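You operate a simulated robot arm through the tools that you are given. There is no shell and no other tool. Be economical: measure what you need, move in short steps, check, and stop when the job is done.

The job below is to be done with a simulated robot arm. You get a single attempt, and the scene is never put back.

JOB
Put the 31 spacer roller from the top of the picking table on the flat sample card and the 38 spacer roller on the check card.
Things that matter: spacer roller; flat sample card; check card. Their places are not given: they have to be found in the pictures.

Only the result counts: the job must be done as asked and must still hold three seconds after the hand-in. Knocking over, shifting, dropping, spilling or breaking anything else fails it.

ROBOT AND FRAMES
A 7-joint arm with a two-finger parallel gripper, fixed in place. Base frame: the origin is at the foot of the arm, x ahead of it, y to its left, z up; the work surface is at about z = 0.86. Lengths are in m, angles in degrees, forces in N, time in s.
With the tool pointing down near the work surface it reaches from about 0.24 to 0.68 m from the base axis. Its first joint turns from -66.0 to 66.0 degrees. Payload 2.4 kg.
The tool frame sits at the grasp point between the pads (the TCP): z along the fingers, y along the line on which they close. The tips reach 0.03 m beyond it. Largest opening 0.094 m; finger width 0.028, thickness 0.01; the body of the gripper, 0.05 by 0.096 m, starts 0.055 m behind the TCP.
Orientation is told as [roll, pitch, yaw] about the base's x, y, z axes, in that order, counted from this pose: with the fingers straight down and closing along the base's y, the tool's x points along the base's -x, its y along +y and its z along -z.

CONTROLS
- The arm moves only by the tool jog_arm. Its argument "commands" is a list of rows, each an object of numbers (a shift or turn left out is 0, a gripper value left out holds the last): "tx", "ty", "tz": the shift along the tool's x, y, z in m; "wx", "wy", "wz": the turn, a rotation vector about the tool's x, y, z in degrees; "jaw": the opening in per cent of the stroke, from 0 (shut) to 100 (fully open). In form: [{"tx": .., "ty": .., "tz": .., "wx": .., "wy": .., "wz": .., "jaw": ..}, ...]. A call has 1 to 12 rows; each row is the pose to reach, as a shift and turn from the pose commanded when the call began, along the tool's axes at that moment. A row lasts 0.2 s, in which the tool goes at most 0.05 m and 8.6 degrees; a call with a longer step from one row to the next is refused whole, and so is a gripper value outside its range. A pose out of reach is approached as far as the arm can. The call stops where the force on the tool passes 40 N (or 10 N more than at its start, if that is more) or the arm is blocked; 0.2 s more then pass. The fingers move at their own pace (about 0.153 m/s each) and stop on an object; they squeeze with about 21 N. The grip force told is the motor's: it shows also when the fingers shut on nothing. Time passes only in rows, and 0.2 s behind the last, so rows that repeat a pose let the fingers close. The reply holds the time, the measured pose of the TCP, the force on the tool along the base axes, the opening and the grip force, in the units named above and with some noise.
- Cameras (640 x 400 px; columns grow to the right, rows downward): "scene" is fixed at [0.0485, 0.488, 1.4408]; the picture's right is [-0.61, -0.79, 0.00], its down [-0.47, 0.37, -0.80] and it looks along [0.63, -0.49, -0.60] (base axes); focal length 311 px, centre (320, 200). "wrist" rides on the gripper at [-0.037, 0, -0.058] in the tool frame; the picture's right is [0.00, -1.00, 0.00], its down [0.97, 0.00, -0.24] and it looks along [0.24, 0.00, 0.97] (tool axes); focal length 218 px, centre (320, 200).
- grab_frame(camera): a new picture of that camera. It takes no simulated time.
- locate(camera, pixels): for up to 12 pixels [column, row] of the newest picture of that camera ("zoom" is the newest enlarged one), the place [x, y, z] in the base frame of the surface seen there, good to about 0.003 m. It takes no simulated time.
- close_up(camera, box): a new picture of the part [left, top, right, bottom] of that camera's present view, enlarged. It takes no simulated time.
- close_job(): hands the job in; it is judged then, once.

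Work in short steps. Measure before you move; look again where a grasp or a placing could have gone wrong, and mend it. You have 60 turns and 22 pictures in all, those below and enlarged ones among them. Open the gripper and draw the arm clear of the work before you hand the job in, unless the task says otherwise; then end with one line.

The tools are called after "Request:" as name(argument=value, ...) on one line, values as JSON. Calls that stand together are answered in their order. jog_arm: Moves the arm, as the interface text tells. Its arguments: {"type":"object","properties":{"commands":{"type":"array","items":{"type":"object","properties":{"tx":{"type":"number"},"ty":{"type":"number"},"tz":{"type":"number"},"wx":{"type":"number"},"wy":{"type":"number"},"wz":{"type":"number"},"jaw":{"type":"number"}}}}},"required":["commands"]} The other tools are called the same way: grab_frame (camera) takes a picture; locate (camera, pixels) gives the place of the surface under pixels of a picture; close_up (camera, box) takes an enlarged picture of a part of a camera's view; close_job () hands the job in.

At the start:

```text
t: 0.0
position: [0.3528, 0.1043, 1.0636]
orientation: [0.0, 0.1, 0.0]
contact_force: [-0.5, 0.1, 0.2]
opening: 0.0939
finger_force: 0.1
```

scene: 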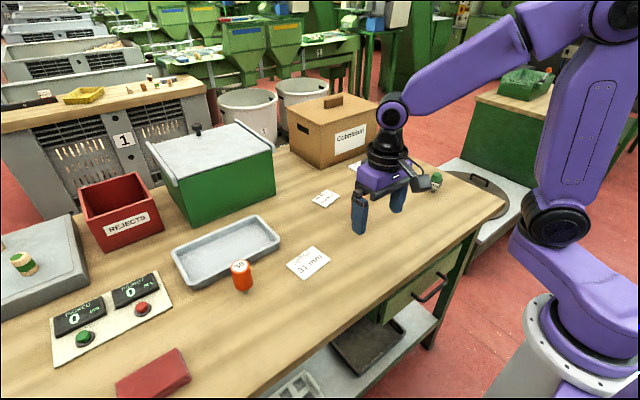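
wrist: 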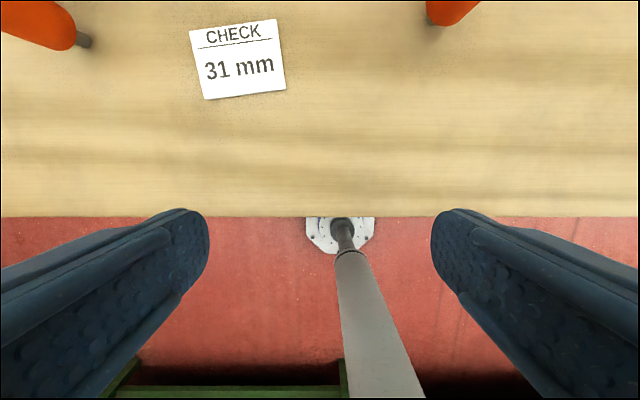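

The scene shows an orange roller near (241,275), a card at (308,262), another small card at (325,198), and something green/orange near (436,181) and (25,263). I enlarge these areas.

Request:
close_up(camera="scene", box=[220, 140, 460, 290])

Request:
close_up(camera="scene", box=[0, 220, 260, 382])

```text
2.67 times, centred on (340, 215) of scene
```

zoom: 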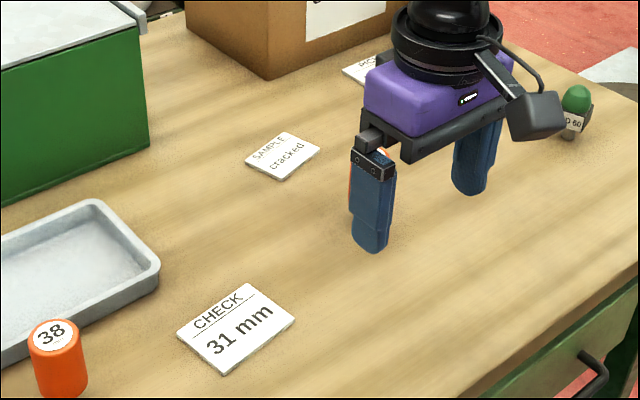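

```text
2.46 times, centred on (130, 301) of scene
```

zoom: 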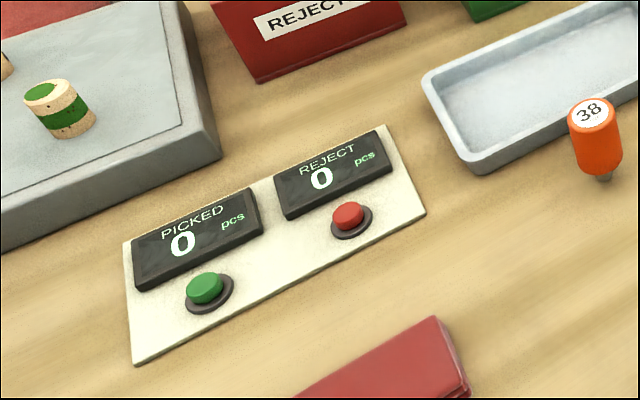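

The 31 roller is hidden behind the gripper, as is a second card by (355,165). I raise the arm and pull it back to see all.

Request:
jog_arm(commands=[{"tz": -0.04}, {"tz": -0.08}, {"tz": -0.12}, {"tz": -0.16}, {"tz": -0.18, "tx": 0.03}, {"tz": -0.18, "tx": 0.03}])

Request:
grab_frame(camera="scene")

Request:
grab_frame(camera="wrist")

```text
t: 1.4
position: [0.3241, 0.1076, 1.2432]
orientation: [0.0, 0.1, 0.0]
contact_force: [0.1, -0.8, -0.8]
opening: 0.0942
finger_force: 0.0
```

```text
17 pictures are left
```

scene: 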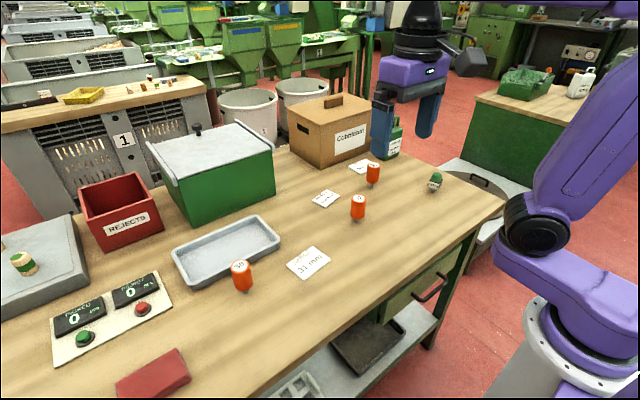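

```text
16 pictures are left
```

wrist: 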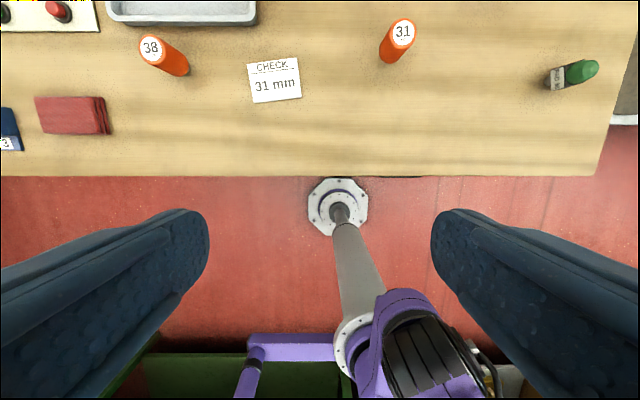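

Now two more rollers are visible at (358,208) and (373,174). I enlarge that region to read labels and cards.

Request:
close_up(camera="scene", box=[290, 145, 450, 245])

```text
4.00 times, centred on (370, 195) of scene
```

zoom: 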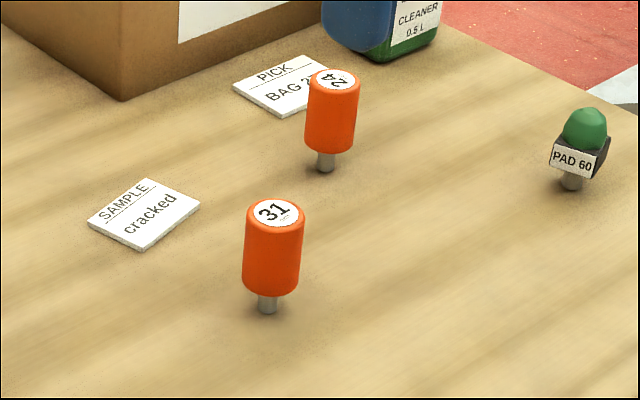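

The sample card is at zoom (143,214), the 31 roller top at (275,212) and its stem foot at (267,308). I locate these, and in the scene picture the 38 roller and check card.

Request:
locate(camera="zoom", pixels=[[275, 212], [248, 214], [302, 210], [272, 285], [267, 306], [267, 314], [88, 222], [145, 179], [200, 209], [141, 250], [333, 80], [325, 168]])

Request:
locate(camera="scene", pixels=[[241, 266], [231, 267], [250, 265], [243, 285], [244, 291], [286, 265], [311, 246], [330, 261], [303, 279], [193, 287], [278, 240], [308, 262]])

Request:
close_up(camera="scene", box=[200, 240, 280, 300])

```text
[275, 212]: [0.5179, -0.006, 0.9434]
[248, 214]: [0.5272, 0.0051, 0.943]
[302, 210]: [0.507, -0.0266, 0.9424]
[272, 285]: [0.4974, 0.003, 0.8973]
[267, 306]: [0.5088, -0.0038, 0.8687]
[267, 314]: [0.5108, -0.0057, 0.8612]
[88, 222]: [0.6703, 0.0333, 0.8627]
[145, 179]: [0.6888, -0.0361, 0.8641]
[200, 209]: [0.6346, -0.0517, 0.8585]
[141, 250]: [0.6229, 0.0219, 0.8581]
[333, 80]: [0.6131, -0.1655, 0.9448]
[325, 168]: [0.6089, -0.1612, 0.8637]
```

```text
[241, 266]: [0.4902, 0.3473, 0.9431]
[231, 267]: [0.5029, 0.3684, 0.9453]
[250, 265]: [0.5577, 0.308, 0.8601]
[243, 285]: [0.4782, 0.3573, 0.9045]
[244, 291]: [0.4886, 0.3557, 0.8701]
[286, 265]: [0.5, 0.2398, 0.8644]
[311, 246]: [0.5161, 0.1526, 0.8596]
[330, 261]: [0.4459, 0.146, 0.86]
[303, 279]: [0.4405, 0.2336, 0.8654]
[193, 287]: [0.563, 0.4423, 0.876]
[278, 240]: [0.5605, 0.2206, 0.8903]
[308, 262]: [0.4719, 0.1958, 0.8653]
```

```text
6.67 times, centred on (240, 270) of scene
```

zoom: 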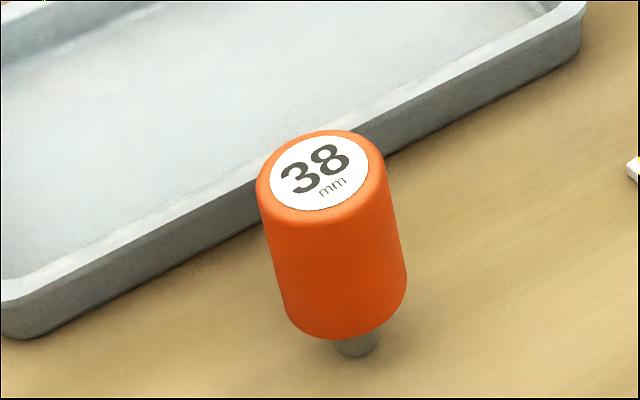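

Both target rollers are about 0.083 tall, body from 0.88 to 0.943. I check obstacles near the sample card: the cardboard box, green box, and cleaner.

Request:
locate(camera="scene", pixels=[[320, 169], [318, 125], [272, 178], [274, 152], [380, 135], [288, 110], [375, 150], [280, 218], [199, 289]])

```text
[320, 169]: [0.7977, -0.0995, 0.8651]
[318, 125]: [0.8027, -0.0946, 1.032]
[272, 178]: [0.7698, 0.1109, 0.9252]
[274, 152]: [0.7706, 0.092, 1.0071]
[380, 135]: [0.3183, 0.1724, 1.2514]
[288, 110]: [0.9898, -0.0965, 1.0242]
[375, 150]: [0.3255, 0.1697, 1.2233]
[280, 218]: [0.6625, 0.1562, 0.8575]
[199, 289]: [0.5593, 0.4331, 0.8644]
```

Clear space exists around the sample card. I move above the 31 roller (0.516, -0.008), staying high.

Request:
jog_arm(commands=[{"tx": -0.032, "ty": -0.018, "tz": 0.025}, {"tx": -0.065, "ty": -0.037, "tz": 0.05}, {"tx": -0.097, "ty": -0.056, "tz": 0.075}, {"tx": -0.13, "ty": -0.075, "tz": 0.1}, {"tx": -0.162, "ty": -0.094, "tz": 0.125}, {"tx": -0.193, "ty": -0.112, "tz": 0.15}, {"tx": -0.193, "ty": -0.112, "tz": 0.19}, {"tx": -0.193, "ty": -0.112, "tz": 0.19}])

Request:
grab_frame(camera="wrist")

```text
t: 3.2
position: [0.512, -0.0073, 1.0525]
orientation: [-0.1, 0.0, 0.0]
contact_force: [0.2, 0.2, -0.6]
opening: 0.0939
finger_force: 0.1
```

```text
13 pictures are left
```

wrist: 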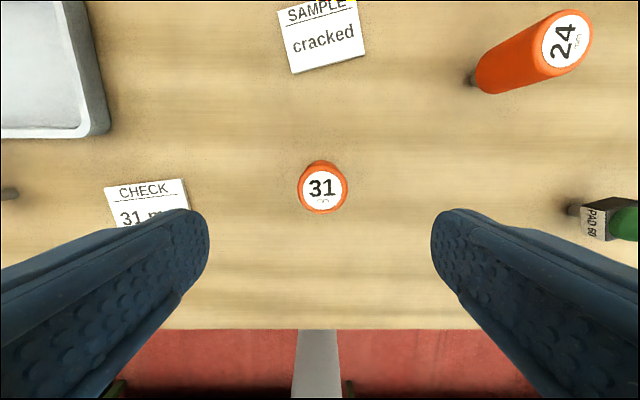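

The 31 roller's top is at (322,189), which computes to (0.516, -0.009) — directly under the tool. I descend to z≈0.918 and close.

Request:
jog_arm(commands=[{"ty": -0.001, "tz": 0.04}, {"ty": -0.001, "tz": 0.08}, {"ty": -0.001, "tz": 0.11}, {"ty": -0.001, "tz": 0.135}, {"ty": -0.001, "tz": 0.135}])

Request:
grab_frame(camera="wrist")

```text
t: 4.4
position: [0.5134, -0.0095, 0.9165]
orientation: [-0.1, -0.1, 0.0]
contact_force: [-0.3, -0.3, -0.3]
opening: 0.094
finger_force: 0.1
```

```text
12 pictures are left
```

wrist: 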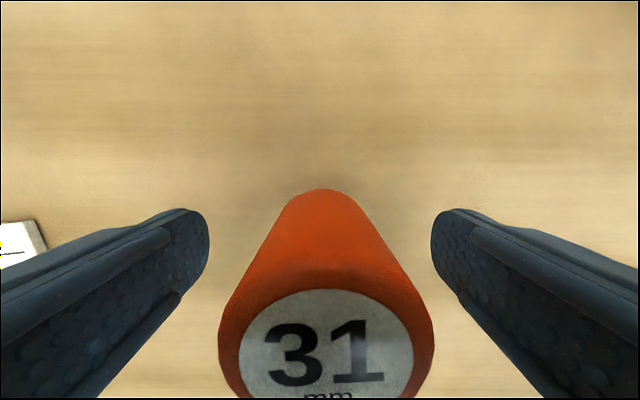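

Roller is centred between the fingers (column ~325). I close the jaws.

Request:
jog_arm(commands=[{"jaw": 30}, {"jaw": 0}, {"jaw": 0}, {"jaw": 0}])

```text
t: 5.4
position: [0.5143, -0.0093, 0.9168]
orientation: [0.0, 0.0, -0.1]
contact_force: [-0.6, 0.3, 0.1]
opening: 0.0394
finger_force: 21.5
```

The roller is gripped (opening 0.039). I lift 0.11 m straight up and look to locate the sample card.

Request:
jog_arm(commands=[{"tz": -0.01}, {"tz": -0.04}, {"tz": -0.08}, {"tz": -0.11}, {"tz": -0.11}])

Request:
grab_frame(camera="wrist")

```text
t: 6.6
position: [0.5148, -0.0077, 1.0286]
orientation: [-0.1, 0.0, 0.0]
contact_force: [-0.1, -0.1, -0.9]
opening: 0.0393
finger_force: 21.0
```

```text
11 pictures are left
```

wrist: 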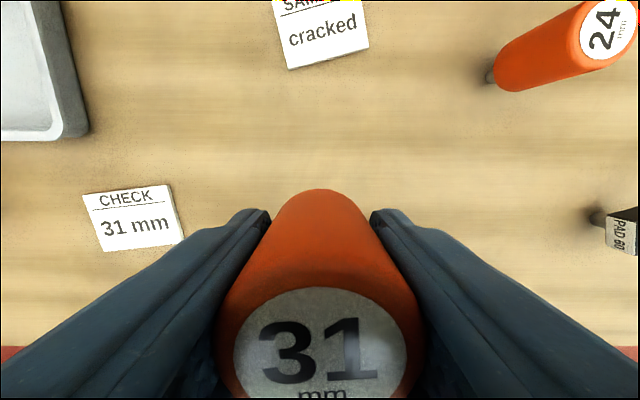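

Held upright. I locate the sample card's near corners and the check card's corners in this view.

Request:
locate(camera="wrist", pixels=[[289, 68], [368, 48], [276, 14], [358, 5], [83, 196], [168, 185], [182, 241], [100, 250], [130, 220]])

```text
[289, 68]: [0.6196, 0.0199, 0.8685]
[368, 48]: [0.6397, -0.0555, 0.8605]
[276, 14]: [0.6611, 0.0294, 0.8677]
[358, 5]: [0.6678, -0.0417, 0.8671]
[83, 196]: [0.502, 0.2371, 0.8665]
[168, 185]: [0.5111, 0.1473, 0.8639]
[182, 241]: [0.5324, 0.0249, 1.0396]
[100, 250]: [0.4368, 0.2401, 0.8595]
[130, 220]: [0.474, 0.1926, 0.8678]
```

Card centre ≈ (0.654, -0.008). I move over it, keeping height, then lower to just above.

Request:
jog_arm(commands=[{"tx": -0.03}, {"tx": -0.065}, {"tx": -0.1}, {"tx": -0.13}, {"tx": -0.138}, {"tx": -0.138, "tz": 0.03}, {"tx": -0.138, "tz": 0.06}, {"tx": -0.138, "tz": 0.085}, {"tx": -0.138, "tz": 0.1}, {"tx": -0.138, "tz": 0.1}])

Request:
close_up(camera="scene", box=[280, 150, 400, 225])

```text
t: 8.8
position: [0.6503, -0.0076, 0.9302]
orientation: [-0.1, -0.1, 0.0]
contact_force: [-0.7, 0.1, -0.9]
opening: 0.0393
finger_force: 21.2
```

```text
5.33 times, centred on (340, 188) of scene
```

zoom: 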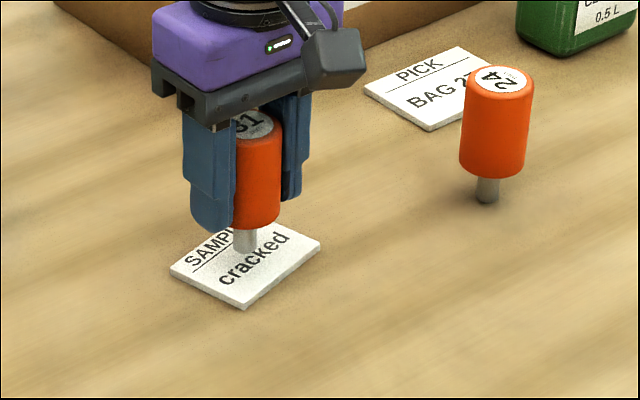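

The foot hovers over the card's centre, ~6 mm up. I lower slowly watching force.

Request:
jog_arm(commands=[{"tz": 0.002}, {"tz": 0.004}, {"tz": 0.005}, {"tz": 0.005}])

```text
t: 9.8
position: [0.6514, -0.0083, 0.9256]
orientation: [0.0, 0.0, 0.1]
contact_force: [-0.7, -0.6, -0.7]
opening: 0.0393
finger_force: 20.9
```

No contact yet; I continue in 1 mm steps.

Request:
jog_arm(commands=[{"tz": 0.001}, {"tz": 0.001}])

Request:
jog_arm(commands=[{"tz": 0.001}, {"tz": 0.001}])

Request:
jog_arm(commands=[{"tz": 0.001}, {"tz": 0.001}])

```text
t: 10.4
position: [0.6523, -0.0072, 0.9243]
orientation: [0.0, -0.1, 0.0]
contact_force: [-0.5, 0.2, -0.2]
opening: 0.0391
finger_force: 20.6
```

```text
t: 11.0
position: [0.6519, -0.0081, 0.9241]
orientation: [0.0, 0.0, 0.0]
contact_force: [-1.8, 1.2, 5.4]
opening: 0.039
finger_force: 20.8
```

```text
t: 11.6
position: [0.6529, -0.0084, 0.9226]
orientation: [0.0, -0.2, 0.0]
contact_force: [0.0, 1.4, 10.0]
opening: 0.0393
finger_force: 20.5
```

Contact (10 N). I back off 1 mm to relieve, then open gradually.

Request:
jog_arm(commands=[{"tz": -0.001}, {"tz": -0.001, "jaw": 42}, {"tz": -0.001, "jaw": 43}, {"tz": -0.001, "jaw": 45}, {"tz": -0.001, "jaw": 48}, {"tz": -0.001, "jaw": 55}, {"tz": -0.001, "jaw": 70}, {"tz": -0.001, "jaw": 85}, {"tz": -0.001, "jaw": 85}])

Request:
grab_frame(camera="wrist")

```text
t: 13.6
position: [0.6514, -0.0075, 0.922]
orientation: [0.0, -0.1, 0.0]
contact_force: [0.3, 0.6, 0.6]
opening: 0.0801
finger_force: 0.1
```

```text
9 pictures are left
```

wrist: 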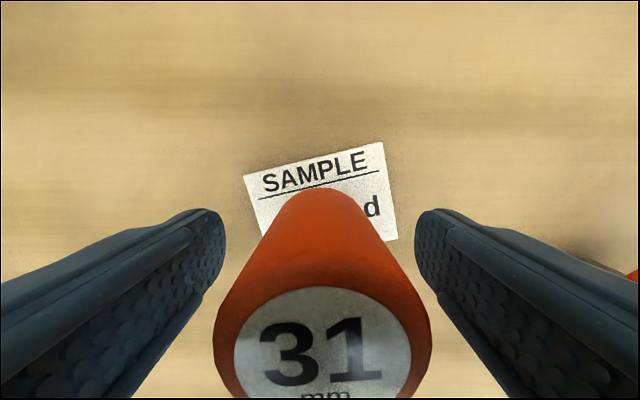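

The 31 roller stands on the card. I rise straight up 0.15 m.

Request:
jog_arm(commands=[{"tz": -0.02}, {"tz": -0.05}, {"tz": -0.09}, {"tz": -0.13}, {"tz": -0.15, "jaw": 100}, {"tz": -0.15}])

Request:
jog_arm(commands=[{"tx": 0.018, "ty": 0.04}, {"tx": 0.036, "ty": 0.08}, {"tx": 0.054, "ty": 0.12}, {"tx": 0.072, "ty": 0.16}, {"tx": 0.09, "ty": 0.2}, {"tx": 0.108, "ty": 0.24}, {"tx": 0.126, "ty": 0.28}, {"tx": 0.144, "ty": 0.32}, {"tx": 0.161, "ty": 0.358}, {"tx": 0.161, "ty": 0.358}])

Request:
grab_frame(camera="wrist")

```text
t: 15.0
position: [0.651, -0.0077, 1.0709]
orientation: [0.0, 0.1, 0.0]
contact_force: [-0.3, -0.5, 0.0]
opening: 0.0939
finger_force: 0.2
```

```text
t: 17.2
position: [0.4932, 0.3503, 1.0678]
orientation: [0.0, 0.0, 0.0]
contact_force: [-0.1, 0.1, 0.1]
opening: 0.0941
finger_force: 0.0
```

```text
8 pictures are left
```

wrist: 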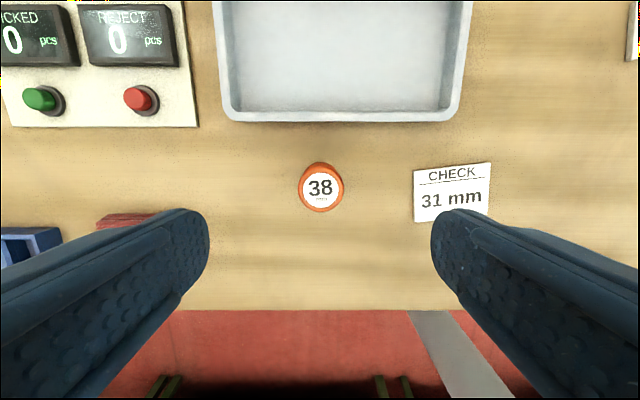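

The 38 roller top is at (321,189), directly under the tool. I check the red block's nearness and the check card's corners.

Request:
locate(camera="wrist", pixels=[[150, 214], [100, 225], [321, 189], [413, 170], [490, 163], [416, 222], [490, 206], [231, 118], [150, 220]])

```text
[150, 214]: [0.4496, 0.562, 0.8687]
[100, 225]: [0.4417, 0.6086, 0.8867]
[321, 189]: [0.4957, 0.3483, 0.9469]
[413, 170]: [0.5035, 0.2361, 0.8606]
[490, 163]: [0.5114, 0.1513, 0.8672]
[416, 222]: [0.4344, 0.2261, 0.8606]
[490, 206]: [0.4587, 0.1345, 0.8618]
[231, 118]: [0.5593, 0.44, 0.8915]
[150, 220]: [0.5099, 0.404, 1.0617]
```

Red block is at y>0.56, far from the fingers. I descend to the 38 roller and close.

Request:
jog_arm(commands=[{"tz": 0.04}, {"tz": 0.08}, {"tz": 0.12}, {"tz": 0.14}, {"tz": 0.152}, {"tz": 0.152}])

Request:
grab_frame(camera="wrist")

```text
t: 18.6
position: [0.4916, 0.3498, 0.9194]
orientation: [0.0, 0.0, -0.1]
contact_force: [0.2, 0.1, -0.2]
opening: 0.094
finger_force: 0.0
```

```text
7 pictures are left
```

wrist: 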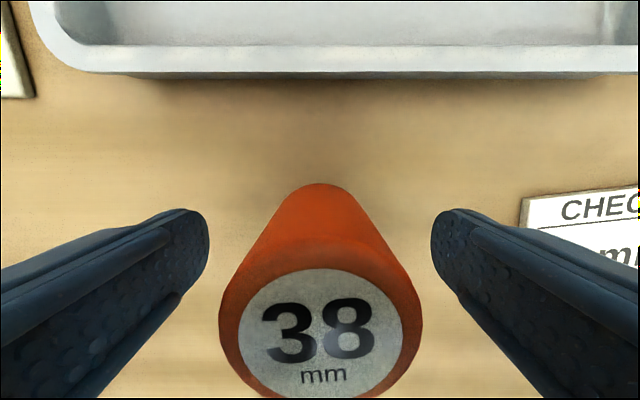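

Centred well; I close, then lift.

Request:
jog_arm(commands=[{"jaw": 30}, {"jaw": 0}, {"jaw": 0}, {"jaw": 0}])

Request:
jog_arm(commands=[{"tz": -0.01}, {"tz": -0.04}, {"tz": -0.08}, {"tz": -0.1}, {"tz": -0.1}])

```text
t: 19.6
position: [0.4931, 0.3506, 0.9198]
orientation: [0.0, -0.1, 0.1]
contact_force: [-0.7, 0.7, 0.8]
opening: 0.0394
finger_force: 20.9
```

```text
t: 20.8
position: [0.493, 0.3487, 1.0224]
orientation: [0.0, 0.0, 0.0]
contact_force: [-0.2, 0.6, -1.6]
opening: 0.0394
finger_force: 21.2
```

Gripped and lifted. I carry it to the check card centre (0.475, 0.192) and lower to ~10 mm above.

Request:
jog_arm(commands=[{"tx": 0.004, "ty": -0.03}, {"tx": 0.008, "ty": -0.07}, {"tx": 0.013, "ty": -0.11}, {"tx": 0.018, "ty": -0.145}, {"tx": 0.018, "ty": -0.158}, {"tx": 0.018, "ty": -0.158, "tz": 0.03}, {"tx": 0.018, "ty": -0.158, "tz": 0.06}, {"tx": 0.018, "ty": -0.158, "tz": 0.08}, {"tx": 0.018, "ty": -0.158, "tz": 0.09}, {"tx": 0.018, "ty": -0.158, "tz": 0.09}])

Request:
close_up(camera="scene", box=[240, 190, 400, 290])

```text
t: 23.0
position: [0.4726, 0.1889, 0.9299]
orientation: [0.0, 0.1, 0.1]
contact_force: [-0.7, 0.1, -0.6]
opening: 0.0394
finger_force: 20.8
```

```text
4.00 times, centred on (320, 240) of scene
```

zoom: 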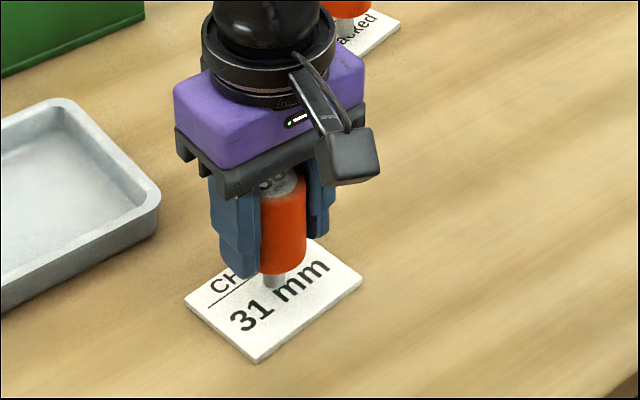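

The foot is over the card, about central. I lower in small steps until contact.

Request:
jog_arm(commands=[{"tz": 0.002}, {"tz": 0.004}, {"tz": 0.004}])

Request:
jog_arm(commands=[{"tz": 0.001}, {"tz": 0.001}])

Request:
jog_arm(commands=[{"tz": 0.001}, {"tz": 0.001}])

```text
t: 23.8
position: [0.4744, 0.1914, 0.9264]
orientation: [0.0, 0.1, 0.0]
contact_force: [-1.2, 0.3, 3.8]
opening: 0.0393
finger_force: 21.3
```

```text
t: 24.4
position: [0.4745, 0.1923, 0.9255]
orientation: [0.0, 0.0, 0.0]
contact_force: [-1.5, -0.1, 12.2]
opening: 0.0394
finger_force: 21.2
```

```text
t: 25.0
position: [0.4748, 0.1926, 0.924]
orientation: [0.1, -0.1, 0.1]
contact_force: [2.1, -0.3, 18.1]
opening: 0.0398
finger_force: 21.1
```

Firm contact (18 N). I back off 2 mm and open gradually.

Request:
jog_arm(commands=[{"tz": -0.001}, {"tz": -0.002}, {"tz": -0.002, "jaw": 42}, {"tz": -0.002, "jaw": 43}, {"tz": -0.002, "jaw": 45}, {"tz": -0.002, "jaw": 48}, {"tz": -0.002, "jaw": 55}, {"tz": -0.002, "jaw": 70}, {"tz": -0.002, "jaw": 85}, {"tz": -0.002, "jaw": 85}])

Request:
grab_frame(camera="wrist")

```text
t: 27.2
position: [0.4735, 0.1926, 0.9256]
orientation: [0.0, 0.0, 0.0]
contact_force: [0.7, -1.3, -0.4]
opening: 0.0801
finger_force: 0.1
```

```text
5 pictures are left
```

wrist: 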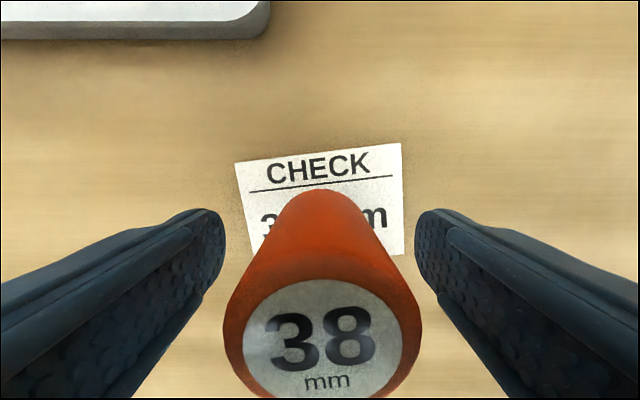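

The 38 roller stands free. I rise, retreat toward the base, and check the whole scene.

Request:
jog_arm(commands=[{"tz": -0.02}, {"tz": -0.05}, {"tz": -0.09}, {"tz": -0.13}, {"tz": -0.17}, {"tz": -0.21}, {"tz": -0.25}, {"tz": -0.29}, {"tz": -0.29, "tx": 0.04}, {"tz": -0.29, "tx": 0.08}, {"tz": -0.29, "tx": 0.12}, {"tz": -0.29, "tx": 0.12}])

Request:
grab_frame(camera="scene")

Request:
close_up(camera="scene", box=[260, 150, 420, 290])

```text
t: 29.8
position: [0.3542, 0.1911, 1.2172]
orientation: [-0.1, 0.0, 0.0]
contact_force: [1.1, -0.5, 0.0]
opening: 0.0798
finger_force: 0.1
```

```text
4 pictures are left
```

scene: 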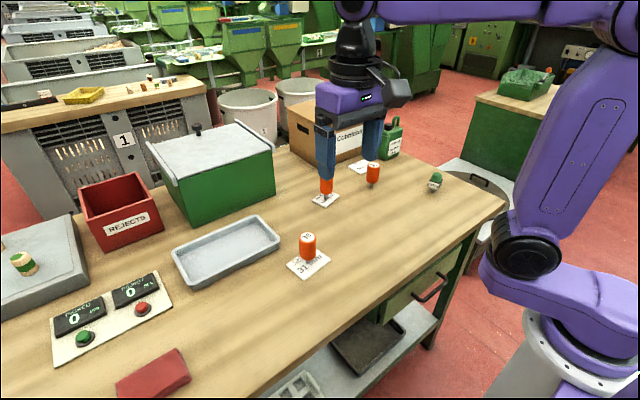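

```text
2.86 times, centred on (340, 220) of scene
```

zoom: 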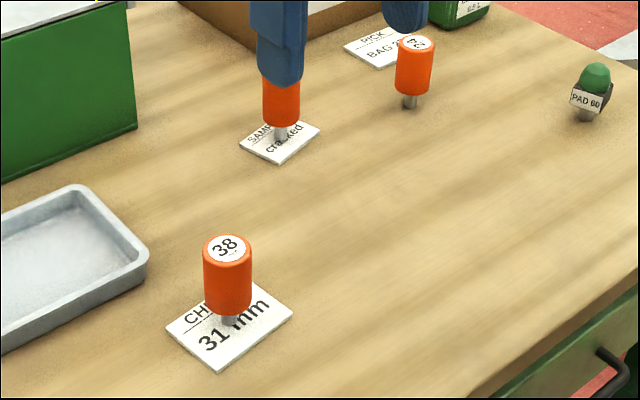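

Both rollers stand on their cards (31 at (325,188), 38 at (308,250)) and nothing else has moved; the gripper is open and clear. I hand in.

Request:
close_job()

```text
The job is handed in.
```

The 31 roller is standing on the flat sample card and the 38 roller on the check card; the last picture shows both upright and nothing else moved.
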